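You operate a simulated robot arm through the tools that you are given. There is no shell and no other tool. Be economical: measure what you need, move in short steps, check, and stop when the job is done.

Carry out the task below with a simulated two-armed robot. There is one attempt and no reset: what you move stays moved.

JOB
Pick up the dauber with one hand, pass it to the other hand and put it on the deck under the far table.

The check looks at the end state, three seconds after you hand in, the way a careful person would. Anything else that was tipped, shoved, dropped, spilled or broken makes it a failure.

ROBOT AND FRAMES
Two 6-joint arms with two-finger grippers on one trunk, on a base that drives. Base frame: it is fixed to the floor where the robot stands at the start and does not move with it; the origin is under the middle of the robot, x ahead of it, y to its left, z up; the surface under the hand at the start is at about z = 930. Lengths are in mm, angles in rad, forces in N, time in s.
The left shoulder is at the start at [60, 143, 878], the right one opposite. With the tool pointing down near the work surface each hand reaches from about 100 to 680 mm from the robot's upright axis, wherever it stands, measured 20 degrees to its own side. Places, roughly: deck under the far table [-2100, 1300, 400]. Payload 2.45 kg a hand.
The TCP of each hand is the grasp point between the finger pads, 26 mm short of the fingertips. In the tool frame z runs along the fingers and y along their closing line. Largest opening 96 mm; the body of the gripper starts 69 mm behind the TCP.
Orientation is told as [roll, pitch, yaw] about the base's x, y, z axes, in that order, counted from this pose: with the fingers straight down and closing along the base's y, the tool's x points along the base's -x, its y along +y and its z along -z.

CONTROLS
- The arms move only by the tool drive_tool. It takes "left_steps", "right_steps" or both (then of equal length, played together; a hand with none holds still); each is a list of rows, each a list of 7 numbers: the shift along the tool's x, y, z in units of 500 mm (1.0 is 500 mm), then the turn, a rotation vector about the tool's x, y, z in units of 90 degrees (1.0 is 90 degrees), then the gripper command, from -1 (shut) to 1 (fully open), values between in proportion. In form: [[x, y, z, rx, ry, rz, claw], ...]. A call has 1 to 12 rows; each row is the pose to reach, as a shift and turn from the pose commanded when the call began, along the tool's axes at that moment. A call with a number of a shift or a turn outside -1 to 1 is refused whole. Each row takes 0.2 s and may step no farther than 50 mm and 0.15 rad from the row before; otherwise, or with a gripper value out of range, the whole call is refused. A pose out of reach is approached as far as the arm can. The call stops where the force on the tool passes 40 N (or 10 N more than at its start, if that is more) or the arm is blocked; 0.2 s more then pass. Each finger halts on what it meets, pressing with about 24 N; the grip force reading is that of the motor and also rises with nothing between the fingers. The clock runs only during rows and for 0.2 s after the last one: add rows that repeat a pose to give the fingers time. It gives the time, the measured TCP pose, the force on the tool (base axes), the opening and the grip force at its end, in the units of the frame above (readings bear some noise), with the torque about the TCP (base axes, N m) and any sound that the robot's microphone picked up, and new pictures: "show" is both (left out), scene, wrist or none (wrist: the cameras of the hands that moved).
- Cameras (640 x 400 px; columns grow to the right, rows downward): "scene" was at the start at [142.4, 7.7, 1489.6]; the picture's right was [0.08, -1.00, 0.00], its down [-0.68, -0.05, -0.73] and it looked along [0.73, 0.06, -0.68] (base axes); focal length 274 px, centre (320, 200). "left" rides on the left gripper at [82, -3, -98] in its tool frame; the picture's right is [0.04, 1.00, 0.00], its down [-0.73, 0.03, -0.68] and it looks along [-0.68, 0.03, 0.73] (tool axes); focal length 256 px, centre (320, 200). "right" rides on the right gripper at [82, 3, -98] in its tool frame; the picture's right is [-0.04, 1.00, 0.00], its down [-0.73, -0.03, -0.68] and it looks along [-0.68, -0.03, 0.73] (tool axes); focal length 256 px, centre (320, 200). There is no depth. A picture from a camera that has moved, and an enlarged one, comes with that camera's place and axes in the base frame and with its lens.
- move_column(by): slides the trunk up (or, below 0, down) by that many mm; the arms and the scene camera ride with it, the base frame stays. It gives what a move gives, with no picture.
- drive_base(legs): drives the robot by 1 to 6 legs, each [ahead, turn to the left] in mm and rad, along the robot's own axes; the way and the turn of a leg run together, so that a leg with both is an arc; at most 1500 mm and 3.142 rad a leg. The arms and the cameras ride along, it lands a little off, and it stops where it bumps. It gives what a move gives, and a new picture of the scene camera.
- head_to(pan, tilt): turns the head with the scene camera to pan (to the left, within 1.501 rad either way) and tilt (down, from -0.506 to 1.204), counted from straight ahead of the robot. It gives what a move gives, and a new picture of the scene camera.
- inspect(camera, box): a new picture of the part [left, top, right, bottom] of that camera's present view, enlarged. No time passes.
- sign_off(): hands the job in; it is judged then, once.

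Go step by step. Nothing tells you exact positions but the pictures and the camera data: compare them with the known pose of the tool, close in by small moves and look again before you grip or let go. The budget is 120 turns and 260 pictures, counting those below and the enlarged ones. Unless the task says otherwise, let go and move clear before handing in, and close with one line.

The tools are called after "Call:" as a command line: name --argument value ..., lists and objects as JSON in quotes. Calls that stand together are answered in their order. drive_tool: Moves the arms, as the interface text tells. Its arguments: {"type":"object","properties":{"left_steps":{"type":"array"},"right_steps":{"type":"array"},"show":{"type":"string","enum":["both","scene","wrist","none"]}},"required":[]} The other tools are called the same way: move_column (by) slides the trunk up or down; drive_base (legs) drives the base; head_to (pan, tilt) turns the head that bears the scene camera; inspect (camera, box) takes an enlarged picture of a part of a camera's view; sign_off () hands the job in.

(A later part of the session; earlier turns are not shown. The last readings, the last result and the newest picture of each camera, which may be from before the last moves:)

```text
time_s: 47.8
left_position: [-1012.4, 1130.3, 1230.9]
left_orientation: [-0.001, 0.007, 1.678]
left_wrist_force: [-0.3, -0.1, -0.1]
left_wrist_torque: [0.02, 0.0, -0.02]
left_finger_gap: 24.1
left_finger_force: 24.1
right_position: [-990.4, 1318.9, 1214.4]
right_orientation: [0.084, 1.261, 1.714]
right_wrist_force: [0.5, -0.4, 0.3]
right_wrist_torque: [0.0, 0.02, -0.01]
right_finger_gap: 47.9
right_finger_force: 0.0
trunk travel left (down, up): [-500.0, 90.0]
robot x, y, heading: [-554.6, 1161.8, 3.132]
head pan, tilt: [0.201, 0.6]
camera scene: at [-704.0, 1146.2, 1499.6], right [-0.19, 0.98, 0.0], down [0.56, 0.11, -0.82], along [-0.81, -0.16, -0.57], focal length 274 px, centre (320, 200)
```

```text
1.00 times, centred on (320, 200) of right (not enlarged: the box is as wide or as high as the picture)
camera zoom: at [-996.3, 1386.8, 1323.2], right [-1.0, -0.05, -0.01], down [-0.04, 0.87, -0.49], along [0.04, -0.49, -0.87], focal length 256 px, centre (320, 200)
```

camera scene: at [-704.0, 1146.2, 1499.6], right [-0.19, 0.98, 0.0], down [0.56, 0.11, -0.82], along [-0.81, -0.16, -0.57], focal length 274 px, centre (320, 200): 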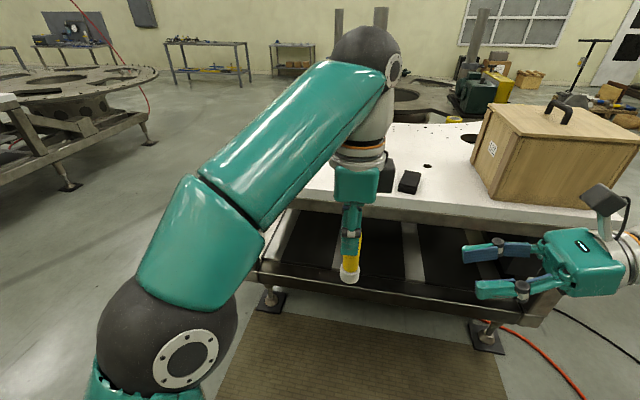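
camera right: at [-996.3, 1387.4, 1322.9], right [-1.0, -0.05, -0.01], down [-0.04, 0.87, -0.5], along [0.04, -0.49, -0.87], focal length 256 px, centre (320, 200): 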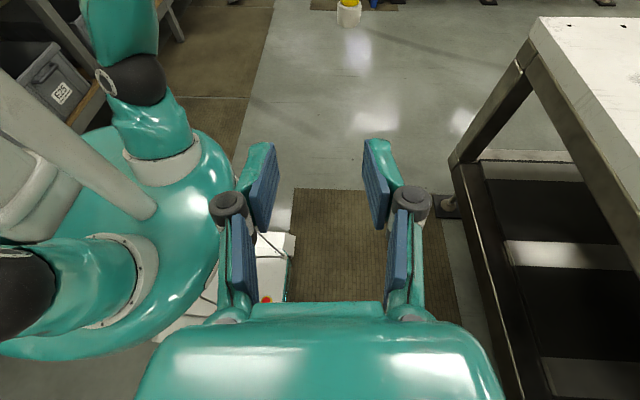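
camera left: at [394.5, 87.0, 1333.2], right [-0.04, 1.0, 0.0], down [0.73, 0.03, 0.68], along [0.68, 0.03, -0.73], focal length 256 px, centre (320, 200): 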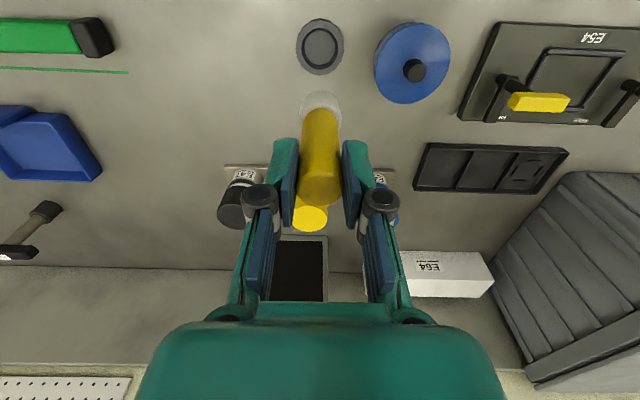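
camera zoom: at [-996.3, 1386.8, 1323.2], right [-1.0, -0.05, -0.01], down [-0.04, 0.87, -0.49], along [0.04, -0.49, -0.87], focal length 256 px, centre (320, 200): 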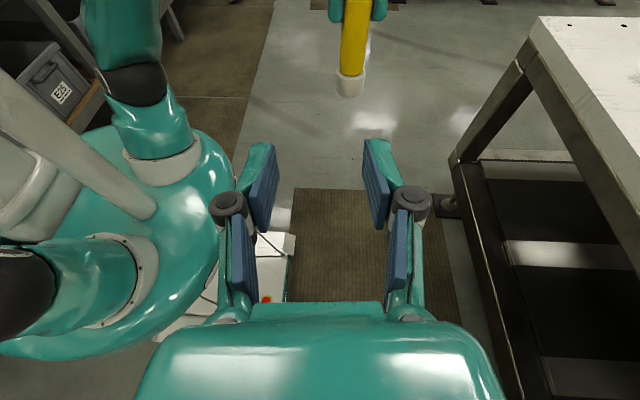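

Now I bring the right hand down to grip height and within 70 mm of the handle.

Call:
drive_tool --right_steps '[[0.002, 0.02, 0.06, 0, 0, 0, 0.3], [0.003, 0.04, 0.12, 0, 0, 0, 0.3], [0.005, 0.058, 0.18, 0, 0, 0, 0.3], [0.006, 0.058, 0.244, 0, 0, 0, 0.3], [0.006, 0.058, 0.244, 0, 0, 0, 0.3]]'

Call:
inspect --camera "left" --box '[0, 0, 640, 400]'

```text
time_s: 49.0
left_position: [-1013.1, 1130.5, 1230.8]
left_orientation: [-0.004, 0.007, 1.673]
left_wrist_force: [-0.1, -0.2, -0.3]
left_wrist_torque: [0.02, 0.01, 0.01]
left_finger_gap: 23.5
left_finger_force: 23.8
right_position: [-1012.9, 1200.2, 1182.7]
right_orientation: [0.086, 1.263, 1.714]
right_wrist_force: [-0.3, -0.4, 0.1]
right_wrist_torque: [-0.04, -0.01, 0.01]
right_finger_gap: 62.3
right_finger_force: 0.0
trunk travel left (down, up): [-500.0, 90.0]
robot x, y, heading: [-552.4, 1161.9, 3.136]
head pan, tilt: [0.201, 0.6]
camera scene: at [-704.3, 1147.0, 1499.6], right [-0.19, 0.98, 0.0], down [0.56, 0.11, -0.82], along [-0.81, -0.16, -0.57], focal length 274 px, centre (320, 200)
camera right: at [-1018.6, 1267.7, 1289.9], right [-1.0, -0.05, -0.01], down [-0.04, 0.87, -0.49], along [0.04, -0.49, -0.87], focal length 256 px, centre (320, 200)
```

scene: 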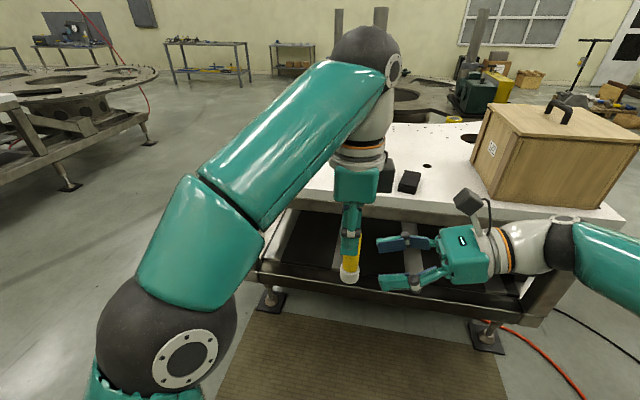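
right: 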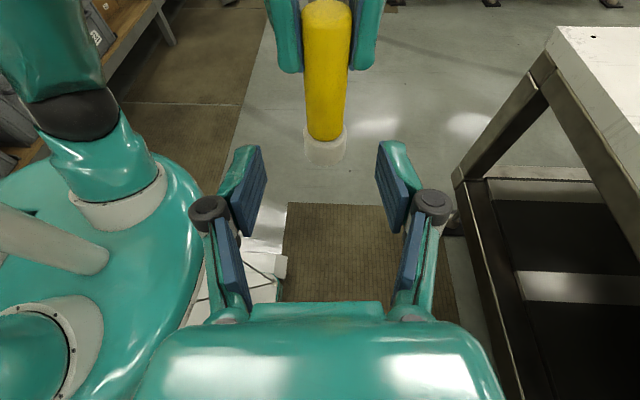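

```text
1.00 times, centred on (320, 200) of left (not enlarged: the box is as wide or as high as the picture)
camera zoom: at [-1001.3, 1050.8, 1330.0], right [-0.99, -0.14, 0.0], down [-0.11, 0.73, 0.67], along [-0.09, 0.67, -0.74], focal length 256 px, centre (320, 200)
```

zoom: 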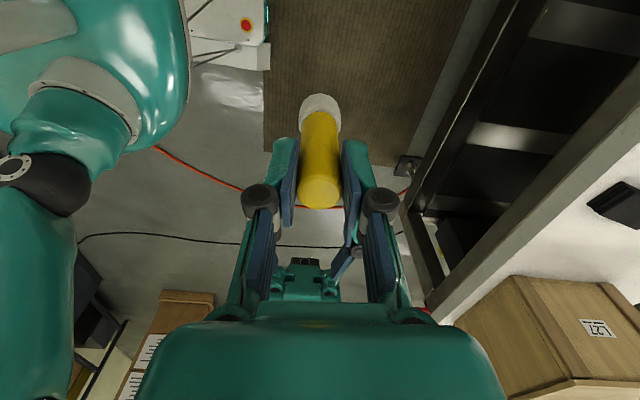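

Alignment looks good, with the right camera clear of the left hand's box. I advance the right hand until the handle lies between its pads.

Call:
drive_tool --right_steps '[[0.01, 0.004, 0.036, 0, 0, 0, 0.3], [0.02, 0.008, 0.07, 0, 0, 0, 0.3], [0.029, 0.012, 0.103, 0, 0, 0, 0.3], [0.038, 0.013, 0.134, 0, 0, 0, 0.3], [0.038, 0.013, 0.134, 0, 0, 0, 0.3]]'

Call:
inspect --camera "scene" --box '[310, 160, 470, 300]'

```text
time_s: 50.2
left_position: [-1012.9, 1129.8, 1231.2]
left_orientation: [-0.004, 0.008, 1.674]
left_wrist_force: [-0.1, -0.6, 0.1]
left_wrist_torque: [0.02, 0.03, -0.02]
left_finger_gap: 23.4
left_finger_force: 23.5
right_position: [-1016.1, 1130.5, 1181.8]
right_orientation: [0.084, 1.262, 1.713]
right_wrist_force: [0.3, -0.1, 0.5]
right_wrist_torque: [0.0, 0.03, -0.02]
right_finger_gap: 62.2
right_finger_force: 0.1
trunk travel left (down, up): [-500.0, 90.0]
robot x, y, heading: [-554.8, 1163.2, 3.134]
head pan, tilt: [0.201, 0.6]
camera scene: at [-704.2, 1146.9, 1499.6], right [-0.19, 0.98, 0.0], down [0.56, 0.11, -0.82], along [-0.81, -0.16, -0.57], focal length 274 px, centre (320, 200)
camera right: at [-1020.6, 1198.4, 1288.2], right [-1.0, -0.05, -0.01], down [-0.04, 0.87, -0.49], along [0.04, -0.49, -0.87], focal length 256 px, centre (320, 200)
```

scene: 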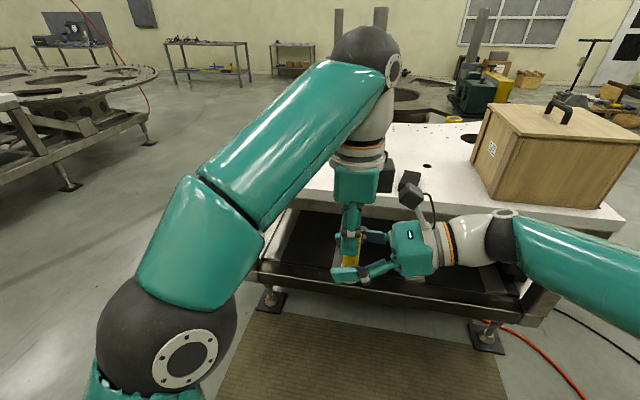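
right: 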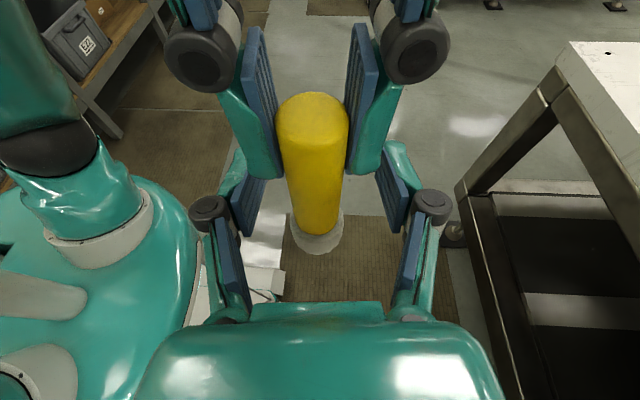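

```text
2.86 times, centred on (390, 230) of scene
camera zoom: at [-704.2, 1146.9, 1499.6], right [-0.19, 0.98, 0.0], down [0.56, 0.11, -0.82], along [-0.81, -0.16, -0.57], focal length 784 px, centre (120, 114)
```

zoom: 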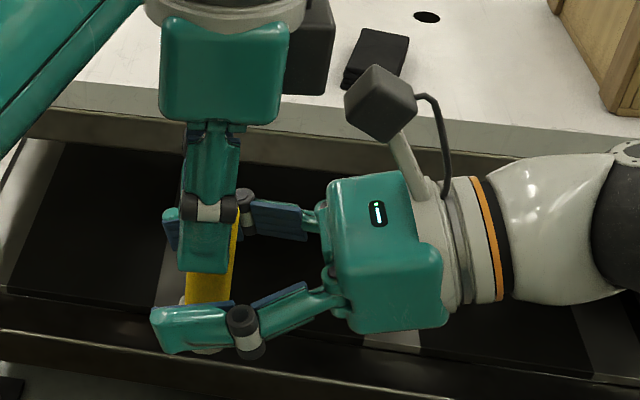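

Handle is centred between the right pads, below the left fingertips. Closing the right hand.

Call:
drive_tool --right_steps '[[0, 0, 0, 0, 0, 0, 0], [0, 0, 0, 0, 0, 0, -0.5], [0, 0, 0, 0, 0, 0, -1], [0, 0, 0, 0, 0, 0, -1], [0, 0, 0, 0, 0, 0, -1], [0, 0, 0, 0, 0, 0, -1]]' --show "wrist"

```text
time_s: 51.6
left_position: [-1013.0, 1129.0, 1231.1]
left_orientation: [-0.001, 0.008, 1.675]
left_wrist_force: [-13.2, -2.0, 2.0]
left_wrist_torque: [-0.01, 0.69, 0.08]
left_finger_gap: 23.5
left_finger_force: 24.1
right_position: [-1015.5, 1130.6, 1181.4]
right_orientation: [0.08, 1.263, 1.712]
right_wrist_force: [14.0, 1.6, -2.5]
right_wrist_torque: [-0.08, -0.01, -0.07]
right_finger_gap: 22.4
right_finger_force: 23.8
trunk travel left (down, up): [-500.0, 90.0]
robot x, y, heading: [-554.0, 1161.9, 3.132]
head pan, tilt: [0.201, 0.6]
camera right: at [-1020.3, 1198.4, 1287.9], right [-1.0, -0.05, -0.01], down [-0.04, 0.87, -0.49], along [0.04, -0.49, -0.87], focal length 256 px, centre (320, 200)
```

right: 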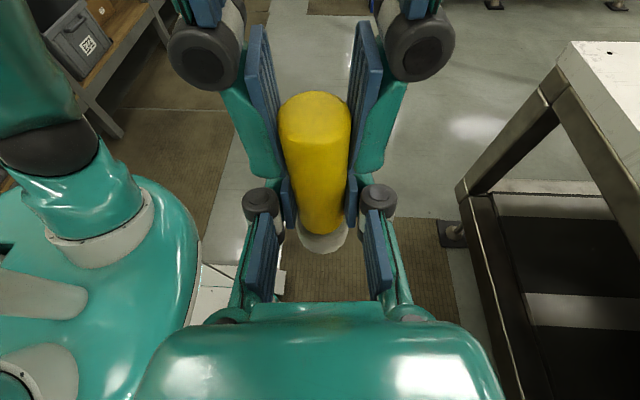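

Both hold it, with 14 N of sideways strain. I ease the right hand 2.5 mm to relieve it before opening the left.

Call:
drive_tool --right_steps '[[0, -0.003, 0, 0, 0, 0, -1], [0, -0.006, 0, 0, 0, 0, -1], [0, -0.006, 0, 0, 0, 0, -1]]' --show "none"

```text
time_s: 52.4
left_position: [-1013.2, 1131.1, 1231.0]
left_orientation: [-0.005, 0.005, 1.673]
left_wrist_force: [-1.5, 0.6, 3.5]
left_wrist_torque: [0.01, 0.13, 0.02]
left_finger_gap: 23.9
left_finger_force: 23.9
right_position: [-1013.0, 1129.8, 1179.3]
right_orientation: [0.086, 1.262, 1.712]
right_wrist_force: [1.0, -0.9, -3.5]
right_wrist_torque: [0.03, -0.09, -0.08]
right_finger_gap: 22.1
right_finger_force: 24.3
trunk travel left (down, up): [-500.0, 90.0]
robot x, y, heading: [-555.8, 1160.2, 3.131]
head pan, tilt: [0.201, 0.6]
```

Strain is gone. I open the left hand part way and raise it clear.

Call:
drive_tool --left_steps '[[0, 0, 0, 0, 0, 0, -0.3], [0, 0, 0, 0, 0, 0, 0], [0, 0, 0, 0, 0, 0, 0], [0, 0, -0.03, 0, 0, 0, 0], [0, 0, -0.08, 0, 0, 0, 0], [0, 0, -0.14, 0, 0, 0, 0], [0, 0, -0.2, 0, 0, 0, 0], [0, 0, -0.2, 0, 0, 0, 0]]' --show "scene"

Call:
inspect --camera "right" --box '[0, 0, 640, 400]'

```text
time_s: 54.2
left_position: [-983.8, 1118.5, 1249.3]
left_orientation: [-0.001, 0.007, 1.676]
left_wrist_force: [-15.3, -10.4, -1.6]
left_wrist_torque: [-0.18, 0.34, 0.48]
left_finger_gap: 58.4
left_finger_force: 7.7
left hand out of reach, approached as far as the arm can: row 4, 5, 6, 7, 8
right_position: [-1011.9, 1130.7, 1179.9]
right_orientation: [0.084, 1.26, 1.715]
right_wrist_force: [15.4, 11.1, 0.9]
right_wrist_torque: [-0.57, 0.67, 0.06]
right_finger_gap: 23.3
right_finger_force: 24.2
trunk travel left (down, up): [-500.0, 90.0]
robot x, y, heading: [-555.9, 1160.5, 3.13]
head pan, tilt: [0.201, 0.6]
camera scene: at [-704.5, 1146.8, 1499.5], right [-0.19, 0.98, 0.0], down [0.56, 0.11, -0.82], along [-0.81, -0.16, -0.57], focal length 274 px, centre (320, 200)
```

scene: 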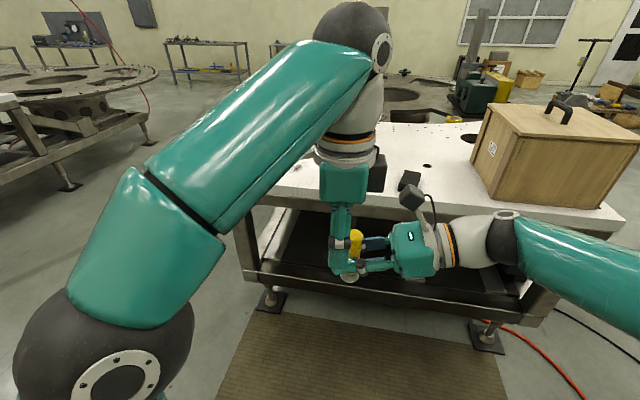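

```text
1.00 times, centred on (320, 200) of right (not enlarged: the box is as wide or as high as the picture)
camera zoom: at [-1017.9, 1199.0, 1288.0], right [-1.0, -0.05, -0.01], down [-0.04, 0.87, -0.49], along [0.04, -0.49, -0.87], focal length 256 px, centre (320, 200)
```

zoom: 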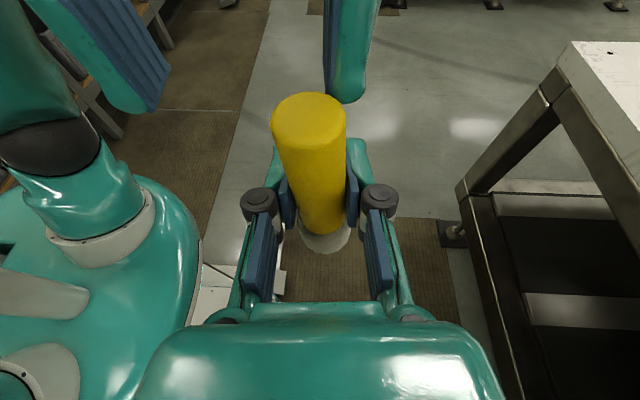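

The left arm ran to its upward limit and drifted into the handle, though the fingers are open. I probe gently which way its command stands by stepping it back down a little.

Call:
drive_tool --left_steps '[[0, 0, 0.02, 0, 0, 0, 0.3]]' --show "none"

```text
time_s: 54.6
left_position: [-982.8, 1117.7, 1240.3]
left_orientation: [-0.003, 0.006, 1.673]
left_wrist_force: [-2.4, -8.3, 3.9]
left_wrist_torque: [-0.11, 0.13, 0.3]
left_finger_gap: 66.1
left_finger_force: 2.7
right_position: [-1012.5, 1131.3, 1179.4]
right_orientation: [0.079, 1.261, 1.706]
right_wrist_force: [2.5, 7.3, -3.3]
right_wrist_torque: [-0.33, 0.1, -0.03]
right_finger_gap: 22.4
right_finger_force: 23.8
trunk travel left (down, up): [-500.0, 90.0]
robot x, y, heading: [-555.6, 1161.8, 3.127]
head pan, tilt: [0.201, 0.6]
```

The command follows the measured pose. I recentre the left hand around the handle (opened wider), then will lower the right hand out instead.

Call:
drive_tool --left_steps '[[-0.011, 0.018, 0.006, 0, 0, 0, 0.4], [-0.022, 0.037, 0.01, 0, 0, 0, 0.4], [-0.032, 0.055, 0.014, 0, 0, 0, 0.4], [-0.032, 0.055, 0.014, 0, 0, 0, 0.4]]' --show "none"

Call:
inspect --camera "right" --box '[0, 0, 640, 400]'

```text
time_s: 55.6
left_position: [-1013.2, 1132.2, 1231.4]
left_orientation: [-0.003, 0.006, 1.671]
left_wrist_force: [0.9, 0.3, 0.4]
left_wrist_torque: [0.01, 0.01, -0.01]
left_finger_gap: 67.1
left_finger_force: 0.1
right_position: [-1012.5, 1130.6, 1181.2]
right_orientation: [0.082, 1.261, 1.714]
right_wrist_force: [-0.2, 0.9, -0.8]
right_wrist_torque: [0.02, -0.01, 0.02]
right_finger_gap: 22.1
right_finger_force: 23.9
trunk travel left (down, up): [-500.0, 90.0]
robot x, y, heading: [-553.2, 1162.8, 3.135]
head pan, tilt: [0.201, 0.6]
```

```text
1.00 times, centred on (320, 200) of right (not enlarged: the box is as wide or as high as the picture)
camera zoom: at [-1017.7, 1198.6, 1288.2], right [-1.0, -0.05, -0.01], down [-0.04, 0.87, -0.49], along [0.04, -0.49, -0.87], focal length 256 px, centre (320, 200)
```

zoom: 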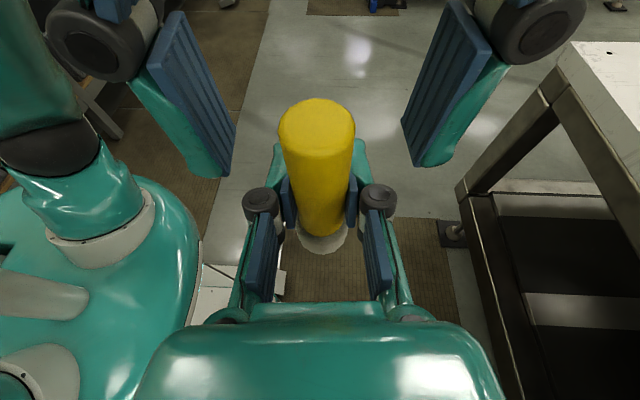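

All forces are gone and the right hand holds the dauber alone. I lower the right hand out from under the left one and draw it back to the right.

Call:
drive_tool --right_steps '[[-0.038, -0.001, 0.012, 0, 0, 0, -1], [-0.076, -0.002, 0.024, 0, 0, 0, -1], [-0.114, -0.003, 0.036, 0, 0, 0, -1], [-0.132, -0.007, -0.02, 0, 0, 0, -1], [-0.15, -0.011, -0.08, 0, 0, 0, -1], [-0.168, -0.015, -0.14, 0, 0, 0, -1], [-0.186, -0.019, -0.192, 0, 0, 0, -1], [-0.186, -0.019, -0.192, 0, 0, 0, -1]]'

```text
time_s: 57.4
left_position: [-1013.3, 1132.1, 1231.4]
left_orientation: [-0.002, 0.006, 1.676]
left_wrist_force: [-0.5, 0.3, -0.1]
left_wrist_torque: [-0.01, 0.03, 0.02]
left_finger_gap: 67.3
left_finger_force: 0.0
right_position: [-1011.1, 1250.9, 1121.8]
right_orientation: [0.085, 1.261, 1.713]
right_wrist_force: [-0.2, 0.3, 0.5]
right_wrist_torque: [0.02, 0.01, -0.02]
right_finger_gap: 22.1
right_finger_force: 23.8
trunk travel left (down, up): [-500.0, 90.0]
robot x, y, heading: [-558.0, 1159.7, 3.134]
head pan, tilt: [0.201, 0.6]
camera scene: at [-704.2, 1146.5, 1499.6], right [-0.19, 0.98, 0.0], down [0.56, 0.11, -0.82], along [-0.81, -0.16, -0.57], focal length 274 px, centre (320, 200)
camera right: at [-1017.1, 1319.0, 1228.3], right [-1.0, -0.05, -0.01], down [-0.04, 0.87, -0.49], along [0.04, -0.49, -0.87], focal length 256 px, centre (320, 200)
```

scene: 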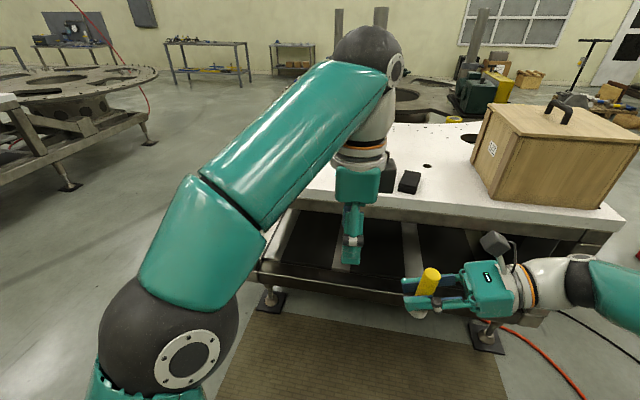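
right: 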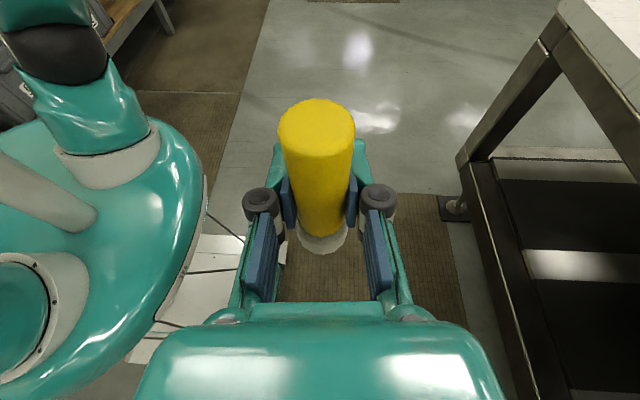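

Handover done. Now I tuck the left hand back toward the robot and swing the right hand to point forward at the table, keeping the dauber upright.

Call:
drive_tool --left_steps '[[0.02, -0.032, 0, 0, 0, 0, 0.4], [0.04, -0.064, 0, 0, 0, 0, 0.4], [0.06, -0.096, 0, 0, 0, 0, 0.4], [0.08, -0.128, 0, 0, 0, 0, 0.4], [0.1, -0.16, 0, 0, 0, 0, 0.4], [0.12, -0.192, 0, 0, 0, 0, 0.4], [0.14, -0.224, 0, 0, 0, 0, 0.4], [0.16, -0.256, 0, 0, 0, 0, 0.4], [0.18, -0.288, 0, 0, 0, 0, 0.4], [0.2, -0.32, 0, 0, 0, 0, 0.4], [0.22, -0.352, 0, 0, 0, 0, 0.4], [0.24, -0.38, 0, 0, 0, 0, 0.4]]' --right_steps '[[0, 0, 0, -0.085, -0.002, 0.027, -1], [0, 0, 0, -0.17, -0.004, 0.054, -1], [0, 0, 0, -0.255, -0.006, 0.081, -1], [0, 0, 0, -0.34, -0.008, 0.108, -1], [0, 0, 0, -0.425, -0.01, 0.135, -1], [0, 0, 0, -0.51, -0.012, 0.162, -1], [0, 0, 0, -0.595, -0.014, 0.189, -1], [0, 0, 0, -0.68, -0.0165, 0.216, -1], [0, 0, 0, -0.765, -0.0186, 0.243, -1], [0, 0, 0, -0.85, -0.021, 0.27, -1], [0, 0, 0, -0.935, -0.023, 0.297, -1], [0, 0, 0, -0.986, -0.024, 0.313, -1]]'

```text
time_s: 60.0
left_position: [-811.5, 1032.1, 1234.2]
left_orientation: [-0.004, 0.005, 1.674]
left_wrist_force: [0.7, -0.2, -0.1]
left_wrist_torque: [-0.03, 0.0, -0.02]
left_finger_gap: 67.2
left_finger_force: 0.1
right_position: [-1008.4, 1432.4, 1102.9]
right_orientation: [0.015, 1.275, 0.082]
right_wrist_force: [-0.2, -0.3, 0.2]
right_wrist_torque: [-0.01, -0.02, -0.01]
right_finger_gap: 22.3
right_finger_force: 23.6
right hand out of reach, approached as far as the arm can: row 9, 10, 11, 12
trunk travel left (down, up): [-500.0, 90.0]
robot x, y, heading: [-551.4, 1163.9, 3.133]
head pan, tilt: [0.201, 0.6]
camera scene: at [-703.5, 1146.7, 1499.7], right [-0.19, 0.98, 0.0], down [0.56, 0.11, -0.82], along [-0.81, -0.16, -0.57], focal length 274 px, centre (320, 200)
camera right: at [-939.9, 1439.5, 1210.3], right [-0.05, 1.0, -0.03], down [0.86, 0.03, -0.5], along [-0.5, -0.06, -0.86], focal length 256 px, centre (320, 200)
camera left: at [-799.7, 952.5, 1332.5], right [-0.99, -0.14, 0.0], down [-0.11, 0.73, 0.67], along [-0.09, 0.67, -0.74], focal length 256 px, centre (320, 200)
```

scene: 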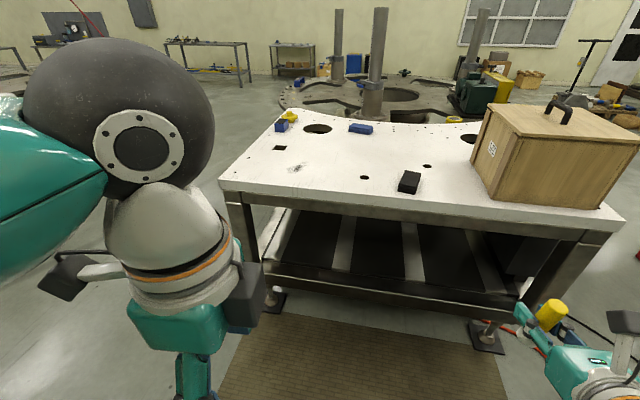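
right: 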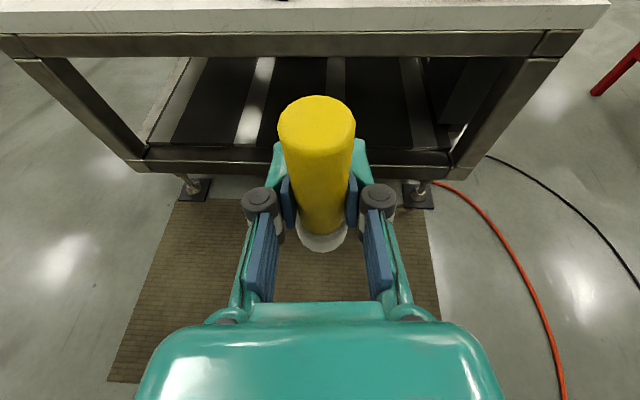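
left: 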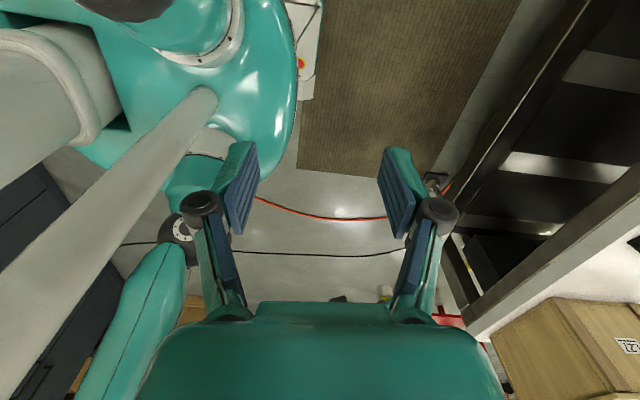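

The right hand now points at the table with the dauber upright; y≈1430 lies well between the legs (y≈620 and 1920). I enlarge the deck to see its surface.

Call:
inspect --camera "right" --box '[120, 30, 500, 200]'

Call:
inspect --camera "scene" --box '[220, 160, 600, 340]'

```text
1.68 times, centred on (310, 115) of right
camera zoom: at [-939.9, 1439.5, 1210.3], right [-0.05, 1.0, -0.03], down [0.86, 0.03, -0.5], along [-0.5, -0.06, -0.86], focal length 431 px, centre (337, 343)
```

zoom: 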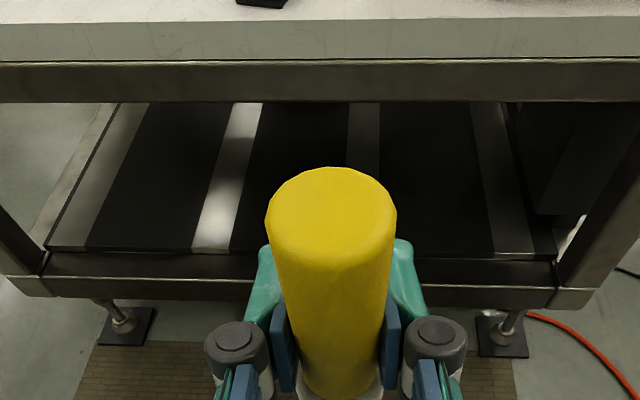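

```text
1.68 times, centred on (410, 250) of scene
camera zoom: at [-703.5, 1146.7, 1499.7], right [-0.19, 0.98, 0.0], down [0.56, 0.11, -0.82], along [-0.81, -0.16, -0.57], focal length 462 px, centre (168, 116)
```

zoom: 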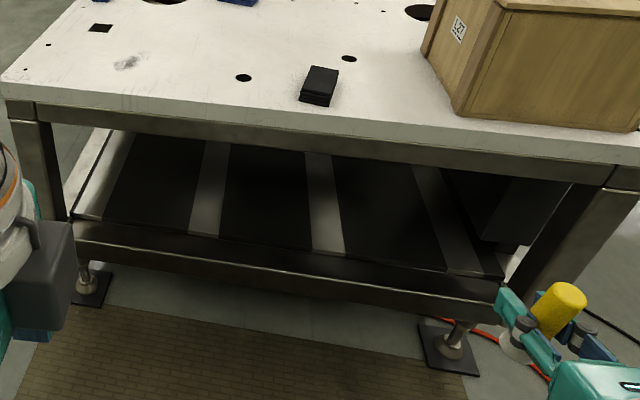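

The deck has dark panels between steel slats; I'll view it from lower. I lower the trunk 450 mm while still clear of the table.

Call:
move_column --by -450

Call:
head_to --pan -0.3 --tilt 0.5

Call:
inspect --camera "right" --box '[0, 0, 640, 400]'

```text
refused: -450 is not a number from -400 to 400
```

```text
time_s: 61.0
left_position: [-812.2, 1031.6, 1234.4]
left_orientation: [-0.003, 0.006, 1.673]
left_wrist_force: [0.4, 0.0, -0.2]
left_wrist_torque: [0.0, 0.03, 0.05]
left_finger_gap: 67.1
left_finger_force: 0.1
right_position: [-1010.5, 1431.9, 1104.4]
right_orientation: [0.015, 1.273, 0.083]
right_wrist_force: [-0.3, -0.1, 0.0]
right_wrist_torque: [0.0, 0.0, 0.03]
right_finger_gap: 22.2
right_finger_force: 24.2
trunk travel left (down, up): [-500.0, 90.0]
robot x, y, heading: [-551.9, 1162.4, 3.137]
head pan, tilt: [-0.3, 0.499]
camera scene: at [-704.0, 1191.3, 1508.7], right [0.3, 0.95, 0.0], down [0.46, -0.15, -0.88], along [-0.84, 0.27, -0.48], focal length 274 px, centre (320, 200)
```

scene: 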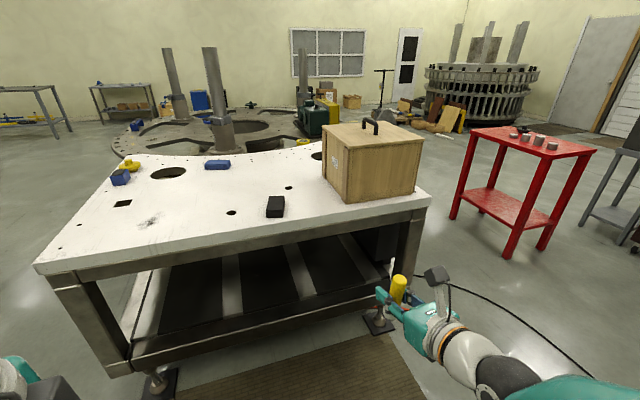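

```text
1.00 times, centred on (320, 200) of right (not enlarged: the box is as wide or as high as the picture)
camera zoom: at [-940.6, 1439.1, 1210.2], right [-0.06, 1.0, -0.03], down [0.86, 0.03, -0.5], along [-0.5, -0.06, -0.86], focal length 256 px, centre (320, 200)
```

zoom: 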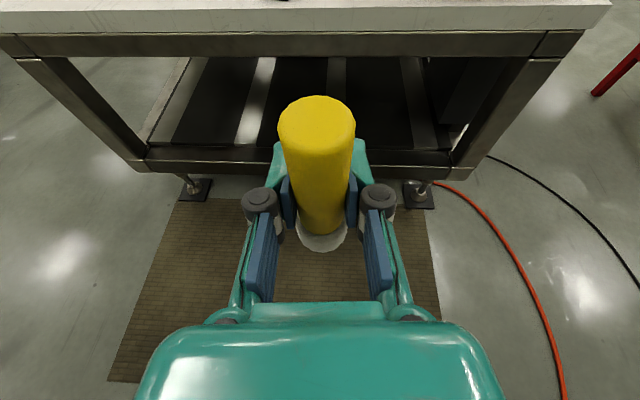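

I lower in allowed steps.

Call:
move_column --by -380

Call:
head_to --pan -0.4 --tilt 0.5

Call:
inspect --camera "right" --box '[0, 0, 640, 400]'

```text
time_s: 64.6
left_position: [-813.0, 1032.4, 853.9]
left_orientation: [-0.005, 0.007, 1.675]
left_wrist_force: [0.2, -0.1, -0.5]
left_wrist_torque: [0.0, 0.0, 0.0]
left_finger_gap: 67.3
left_finger_force: 0.1
right_position: [-1008.1, 1433.2, 724.0]
right_orientation: [0.017, 1.275, 0.083]
right_wrist_force: [0.5, 0.7, 0.8]
right_wrist_torque: [0.03, 0.03, -0.01]
right_finger_gap: 22.0
right_finger_force: 24.2
trunk travel left (down, up): [-120.0, 470.0]
robot x, y, heading: [-553.7, 1160.9, 3.135]
head pan, tilt: [-0.3, 0.499]
```

```text
time_s: 65.3
left_position: [-812.5, 1032.0, 853.6]
left_orientation: [-0.004, 0.008, 1.673]
left_wrist_force: [-0.1, 0.0, 0.1]
left_wrist_torque: [-0.03, -0.01, -0.02]
left_finger_gap: 66.9
left_finger_force: 0.0
right_position: [-1010.0, 1432.9, 722.9]
right_orientation: [0.015, 1.274, 0.085]
right_wrist_force: [0.3, 0.9, 0.7]
right_wrist_torque: [-0.01, 0.0, 0.02]
right_finger_gap: 22.2
right_finger_force: 23.9
trunk travel left (down, up): [-120.0, 470.0]
robot x, y, heading: [-554.4, 1164.2, 3.137]
head pan, tilt: [-0.4, 0.499]
camera scene: at [-700.2, 1199.7, 1128.7], right [0.4, 0.92, 0.0], down [0.44, -0.19, -0.88], along [-0.81, 0.35, -0.48], focal length 274 px, centre (320, 200)
```

scene: 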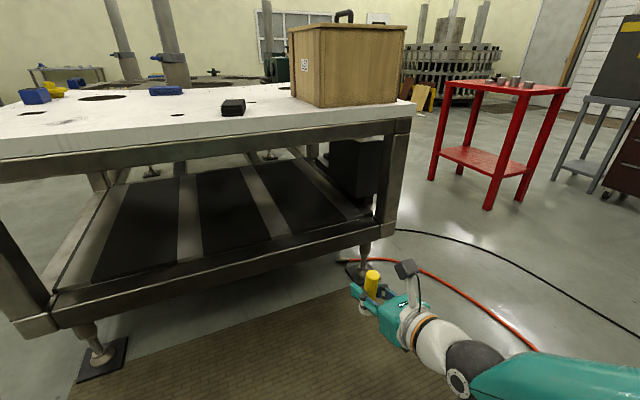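

```text
1.00 times, centred on (320, 200) of right (not enlarged: the box is as wide or as high as the picture)
camera zoom: at [-940.2, 1439.1, 830.2], right [-0.06, 1.0, -0.03], down [0.86, 0.03, -0.5], along [-0.5, -0.06, -0.86], focal length 256 px, centre (320, 200)
```

zoom: 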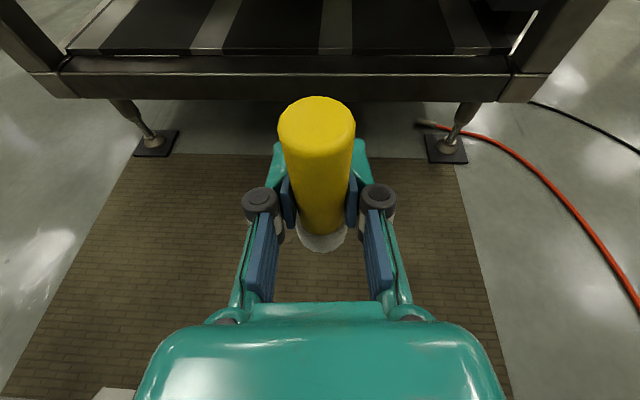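

Call:
inspect --camera "scene" --box '[40, 130, 420, 330]'

Call:
inspect --camera "right" --box '[60, 0, 540, 110]'

```text
1.68 times, centred on (230, 230) of scene
camera zoom: at [-700.2, 1199.7, 1128.7], right [0.4, 0.92, 0.0], down [0.44, -0.19, -0.88], along [-0.81, 0.35, -0.48], focal length 462 px, centre (472, 150)
```

zoom: 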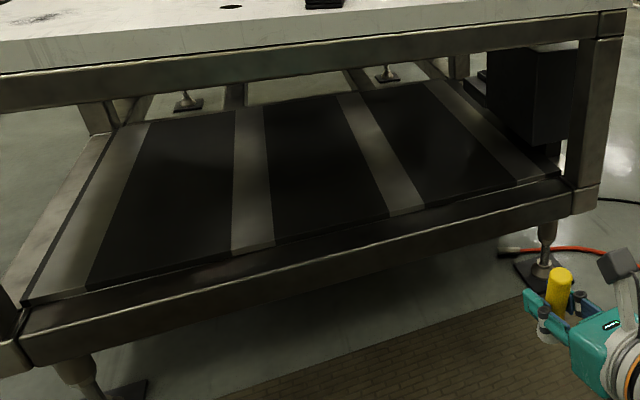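

```text
1.33 times, centred on (300, 55) of right
camera zoom: at [-940.2, 1439.1, 830.2], right [-0.06, 1.0, -0.03], down [0.86, 0.03, -0.5], along [-0.5, -0.06, -0.86], focal length 341 px, centre (347, 393)
```

zoom: 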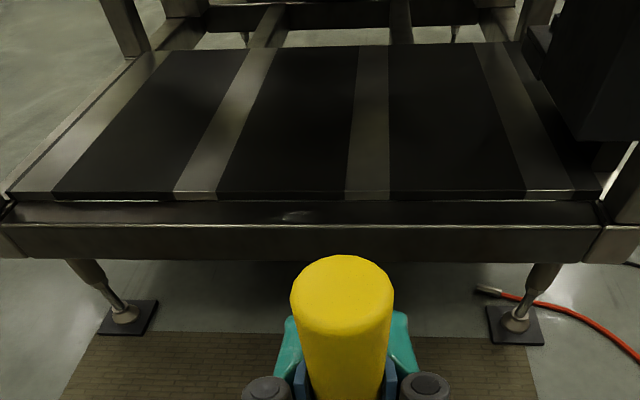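

The deck is a flat plate whose front edge sits at about x −1680; there is ample flat space at y≈1350. I lower the right arm 250 mm and shift it 80 mm left while still in free space.

Call:
drive_tool --right_steps '[[-0.079, -0.027, 0.026, 0, 0, 0, -1], [-0.158, -0.053, 0.052, 0, 0, 0, -1], [-0.236, -0.08, 0.077, 0, 0, 0, -1], [-0.315, -0.106, 0.103, 0, 0, 0, -1], [-0.394, -0.133, 0.128, 0, 0, 0, -1], [-0.472, -0.159, 0.154, 0, 0, 0, -1], [-0.472, -0.159, 0.154, 0, 0, 0, -1]]'

```text
time_s: 66.9
left_position: [-811.5, 1032.1, 854.4]
left_orientation: [-0.005, 0.007, 1.674]
left_wrist_force: [-0.5, -0.6, -0.6]
left_wrist_torque: [0.0, 0.02, 0.0]
left_finger_gap: 67.1
left_finger_force: 0.1
right_position: [-1034.8, 1373.4, 447.9]
right_orientation: [0.011, 1.278, 0.085]
right_wrist_force: [-0.3, 0.3, -0.3]
right_wrist_torque: [0.0, -0.01, 0.0]
right_finger_gap: 22.2
right_finger_force: 23.9
right hand out of reach, approached as far as the arm can: row 1, 2, 3, 4, 5, 6, 7
trunk travel left (down, up): [-120.0, 470.0]
robot x, y, heading: [-556.5, 1162.7, 3.133]
head pan, tilt: [-0.4, 0.499]
camera scene: at [-700.4, 1199.7, 1128.6], right [0.4, 0.92, 0.0], down [0.44, -0.19, -0.88], along [-0.8, 0.35, -0.48], focal length 274 px, centre (320, 200)
camera right: at [-965.8, 1380.1, 554.3], right [-0.06, 1.0, -0.03], down [0.86, 0.04, -0.51], along [-0.5, -0.06, -0.86], focal length 256 px, centre (320, 200)
```

scene: 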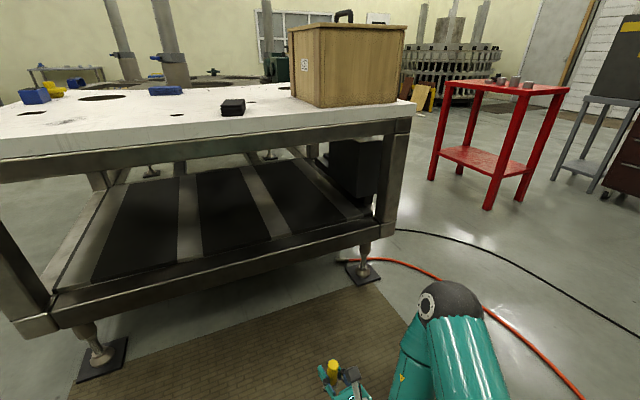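
right: 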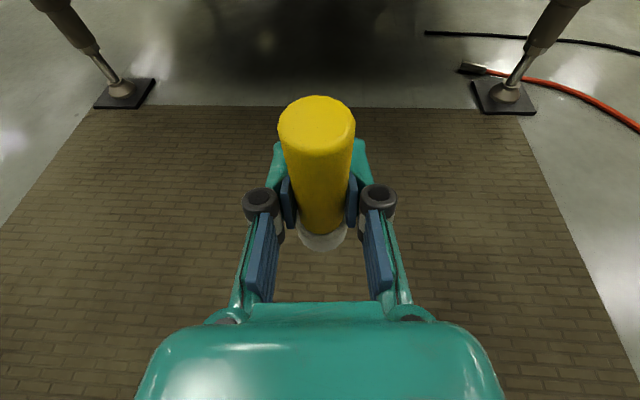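

The arm is folded too tightly here, so I extend the hand forward 150 mm and up 50 mm.

Call:
drive_tool --right_steps '[[0.045, 0.005, 0.064, 0, 0, 0, -1], [0.09, 0.01, 0.128, 0, 0, 0, -1], [0.136, 0.015, 0.192, 0, 0, 0, -1], [0.181, 0.02, 0.256, 0, 0, 0, -1], [0.181, 0.02, 0.256, 0, 0, 0, -1]]'

```text
time_s: 68.1
left_position: [-811.9, 1031.8, 853.6]
left_orientation: [-0.002, 0.008, 1.673]
left_wrist_force: [0.8, -0.3, 0.6]
left_wrist_torque: [-0.02, 0.0, 0.0]
left_finger_gap: 67.2
left_finger_force: 0.1
right_position: [-1183.2, 1408.9, 489.7]
right_orientation: [-0.016, 1.283, 0.083]
right_wrist_force: [0.2, 0.4, -0.4]
right_wrist_torque: [0.01, -0.02, -0.03]
right_finger_gap: 22.0
right_finger_force: 24.0
right hand out of reach, approached as far as the arm can: row 1, 2, 3, 4, 5
trunk travel left (down, up): [-120.0, 470.0]
robot x, y, heading: [-558.7, 1163.5, 3.133]
head pan, tilt: [-0.4, 0.499]
camera scene: at [-700.3, 1199.6, 1128.7], right [0.4, 0.92, 0.0], down [0.44, -0.19, -0.88], along [-0.8, 0.35, -0.48], focal length 274 px, centre (320, 200)
camera right: at [-1113.5, 1417.6, 596.1], right [-0.08, 1.0, -0.04], down [0.86, 0.05, -0.51], along [-0.51, -0.08, -0.86], focal length 256 px, centre (320, 200)
```

scene: 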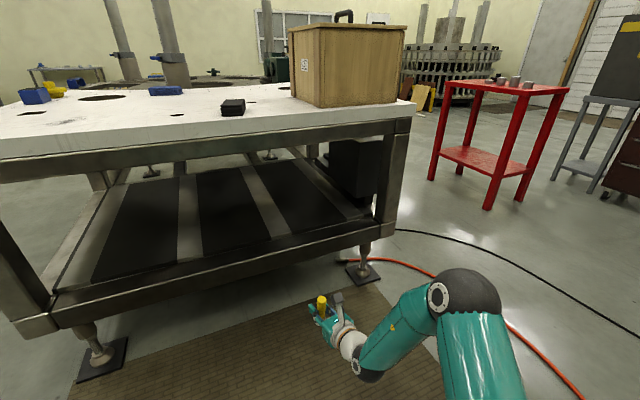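
right: 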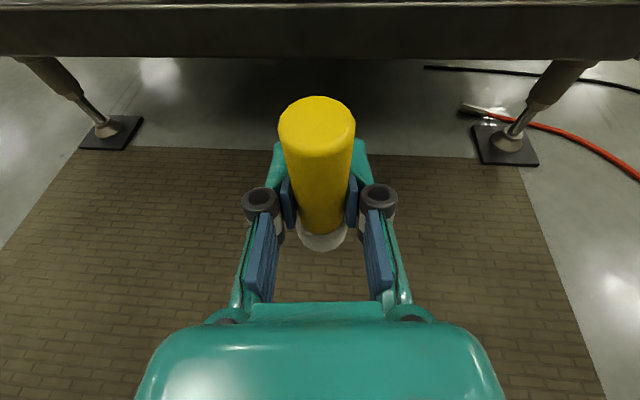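

The hand is at a good posture; base and trunk can do the rest. I raise the trunk 40 mm for clearance and drive forward 400 mm, then look.

Call:
move_column --by 40

Call:
drive_base --legs '[[400, 0]]'

Call:
inspect --camera "right" --box '[0, 0, 640, 400]'

```text
time_s: 68.9
left_position: [-812.0, 1033.1, 893.6]
left_orientation: [-0.004, 0.007, 1.676]
left_wrist_force: [0.3, 0.0, -0.2]
left_wrist_torque: [0.01, 0.0, -0.02]
left_finger_gap: 67.0
left_finger_force: 0.2
right_position: [-1183.2, 1407.6, 529.1]
right_orientation: [-0.013, 1.282, 0.085]
right_wrist_force: [-0.1, 0.0, -0.5]
right_wrist_torque: [0.01, -0.01, -0.02]
right_finger_gap: 22.1
right_finger_force: 24.0
trunk travel left (down, up): [-160.0, 430.0]
robot x, y, heading: [-552.9, 1157.1, 3.132]
head pan, tilt: [-0.4, 0.499]
```

```text
time_s: 71.5
left_position: [-1215.2, 1033.1, 896.5]
left_orientation: [-0.002, 0.008, 1.679]
left_wrist_force: [0.5, -0.3, 0.4]
left_wrist_torque: [0.01, 0.01, -0.02]
left_finger_gap: 67.0
left_finger_force: 0.1
right_position: [-1588.9, 1407.4, 531.7]
right_orientation: [-0.012, 1.283, 0.089]
right_wrist_force: [-0.7, 0.8, -0.1]
right_wrist_torque: [0.0, 0.01, 0.02]
right_finger_gap: 21.7
right_finger_force: 23.7
trunk travel left (down, up): [-160.0, 430.0]
robot x, y, heading: [-959.4, 1164.9, 3.135]
head pan, tilt: [-0.4, 0.499]
camera scene: at [-1104.3, 1201.7, 1171.8], right [0.39, 0.92, 0.0], down [0.44, -0.19, -0.88], along [-0.81, 0.35, -0.48], focal length 274 px, centre (320, 200)
```

scene: 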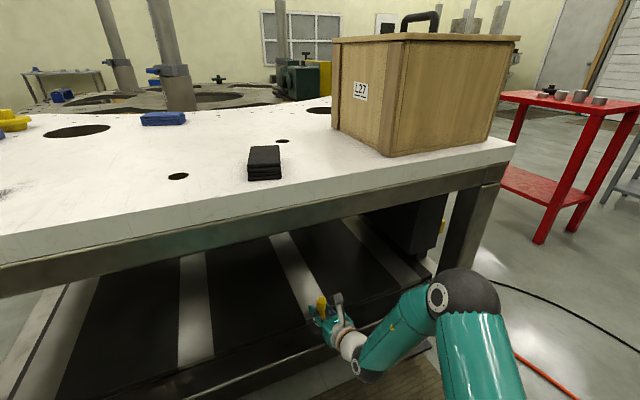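

```text
1.00 times, centred on (320, 200) of right (not enlarged: the box is as wide or as high as the picture)
camera zoom: at [-1518.9, 1417.7, 638.2], right [-0.09, 1.0, -0.04], down [0.86, 0.06, -0.51], along [-0.51, -0.08, -0.86], focal length 256 px, centre (320, 200)
```

zoom: 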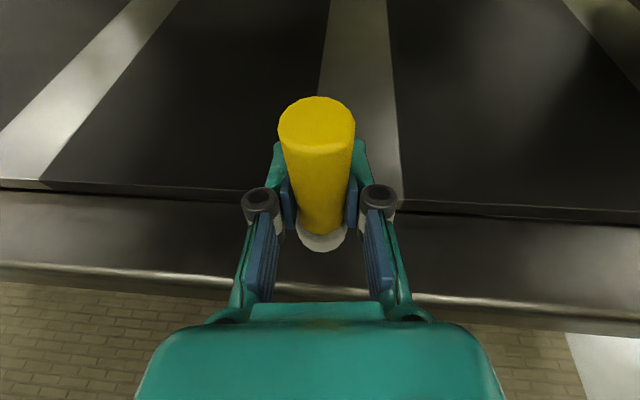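

The dauber is over the deck's front rail, near the border of a light slat. I zoom on the deck edge to see whether slat and panels are level.

Call:
inspect --camera "right" --box '[0, 120, 260, 280]'

Call:
inspect --camera "right" --box '[340, 120, 600, 280]'

```text
2.46 times, centred on (130, 200) of right
camera zoom: at [-1518.9, 1417.7, 638.2], right [-0.09, 1.0, -0.04], down [0.86, 0.06, -0.51], along [-0.51, -0.08, -0.86], focal length 630 px, centre (788, 200)
```

zoom: 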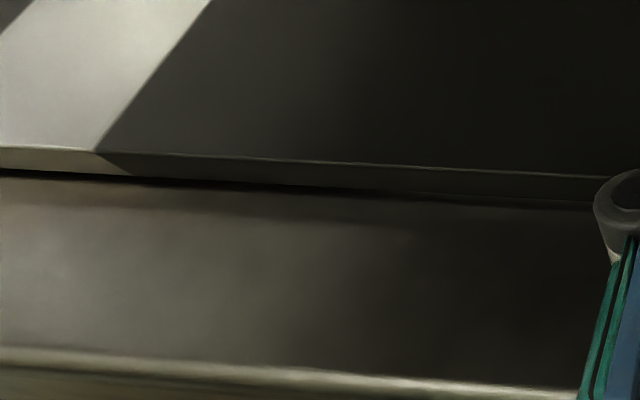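

```text
2.46 times, centred on (470, 200) of right
camera zoom: at [-1518.9, 1417.7, 638.2], right [-0.09, 1.0, -0.04], down [0.86, 0.06, -0.51], along [-0.51, -0.08, -0.86], focal length 630 px, centre (-49, 200)
```

zoom: 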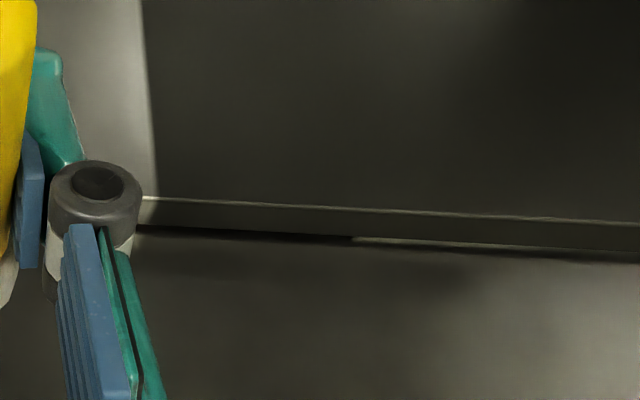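

It is one flat plate; the stripes are only light and shadow. I drive 180 mm further in.

Call:
drive_base --legs '[[180, 0]]'

Call:
inspect --camera "right" --box '[0, 0, 640, 400]'

```text
time_s: 73.0
left_position: [-1397.3, 1034.5, 894.7]
left_orientation: [-0.002, 0.006, 1.679]
left_wrist_force: [0.6, -0.1, -0.2]
left_wrist_torque: [-0.01, 0.01, -0.02]
left_finger_gap: 67.6
left_finger_force: 0.0
right_position: [-1770.1, 1409.0, 532.2]
right_orientation: [-0.014, 1.282, 0.087]
right_wrist_force: [0.5, 0.0, 0.3]
right_wrist_torque: [-0.01, 0.03, 0.0]
right_finger_gap: 22.4
right_finger_force: 23.7
trunk travel left (down, up): [-160.0, 430.0]
robot x, y, heading: [-1143.3, 1164.9, 3.138]
head pan, tilt: [-0.4, 0.499]
camera scene: at [-1285.4, 1202.7, 1171.8], right [0.39, 0.92, 0.0], down [0.44, -0.19, -0.88], along [-0.81, 0.35, -0.48], focal length 274 px, centre (320, 200)
```

scene: 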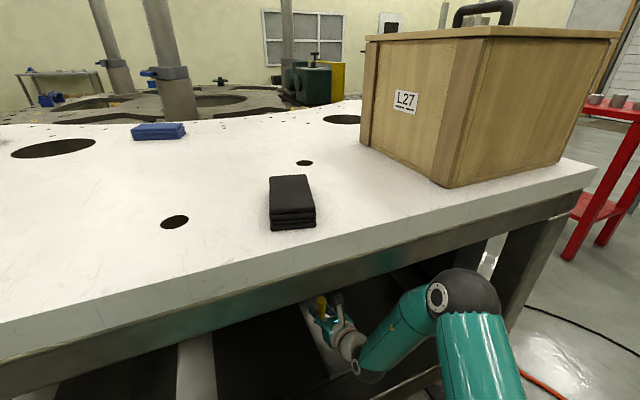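

```text
1.00 times, centred on (320, 200) of right (not enlarged: the box is as wide or as high as the picture)
camera zoom: at [-1699.8, 1419.0, 637.7], right [-0.09, 1.0, -0.04], down [0.86, 0.06, -0.51], along [-0.51, -0.08, -0.86], focal length 256 px, centre (320, 200)
```

zoom: 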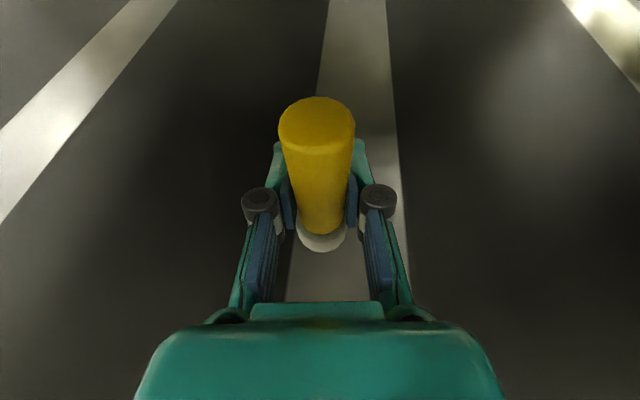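

The hand is 180 mm inside the table edge above flat deck. I lower with the trunk: 45 mm first, then in small steps watching the force.

Call:
move_column --by -45

Call:
inspect --camera "right" --box '[220, 80, 420, 300]'

```text
time_s: 73.9
left_position: [-1396.0, 1035.4, 851.1]
left_orientation: [-0.003, 0.008, 1.678]
left_wrist_force: [0.2, -0.4, -0.2]
left_wrist_torque: [-0.03, -0.01, 0.0]
left_finger_gap: 67.5
left_finger_force: 0.1
right_position: [-1770.7, 1409.0, 489.2]
right_orientation: [-0.006, 1.29, 0.093]
right_wrist_force: [-2.8, -1.6, 11.2]
right_wrist_torque: [-0.01, -0.12, 0.01]
right_finger_gap: 22.1
right_finger_force: 24.2
trunk travel left (down, up): [-115.0, 475.0]
robot x, y, heading: [-1141.0, 1167.2, 3.134]
head pan, tilt: [-0.4, 0.499]
```

```text
1.82 times, centred on (320, 190) of right
camera zoom: at [-1699.8, 1418.8, 594.6], right [-0.09, 1.0, -0.04], down [0.85, 0.06, -0.52], along [-0.51, -0.08, -0.86], focal length 465 px, centre (320, 218)
```

zoom: 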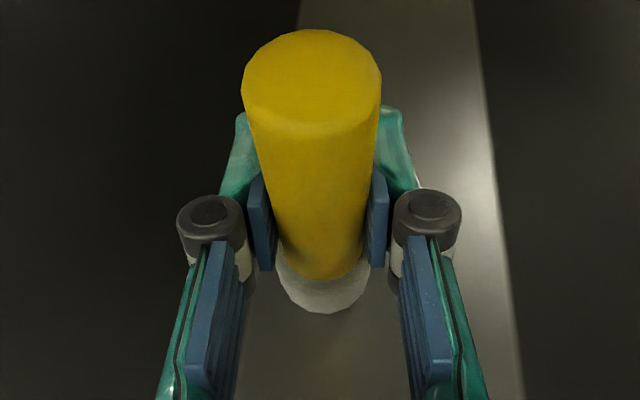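

Contact: 11 N upward with nearly no torque, so the dauber's felt is on the deck. I ease up 1.5 mm to lessen the press.

Call:
move_column --by 1.5

```text
time_s: 74.4
left_position: [-1396.2, 1033.6, 852.2]
left_orientation: [-0.002, 0.008, 1.679]
left_wrist_force: [-1.2, -0.5, -0.4]
left_wrist_torque: [-0.02, 0.0, -0.01]
left_finger_gap: 67.3
left_finger_force: 0.0
right_position: [-1771.6, 1409.0, 488.6]
right_orientation: [-0.01, 1.285, 0.091]
right_wrist_force: [-2.4, -0.4, 10.6]
right_wrist_torque: [0.06, -0.1, 0.0]
right_finger_gap: 22.2
right_finger_force: 23.9
trunk travel left (down, up): [-116.0, 474.0]
robot x, y, heading: [-1138.7, 1164.5, 3.139]
head pan, tilt: [-0.4, 0.499]
```

Call:
move_column --by 2

```text
time_s: 74.9
left_position: [-1396.6, 1035.1, 854.4]
left_orientation: [-0.001, 0.007, 1.679]
left_wrist_force: [-1.1, 0.5, 0.0]
left_wrist_torque: [0.02, -0.02, -0.04]
left_finger_gap: 67.5
left_finger_force: 0.0
right_position: [-1769.1, 1409.1, 489.4]
right_orientation: [-0.017, 1.281, 0.086]
right_wrist_force: [-0.5, -0.3, 3.9]
right_wrist_torque: [0.02, -0.1, -0.03]
right_finger_gap: 22.1
right_finger_force: 24.3
trunk travel left (down, up): [-119.0, 472.0]
robot x, y, heading: [-1138.0, 1165.3, 3.138]
head pan, tilt: [-0.4, 0.499]
```

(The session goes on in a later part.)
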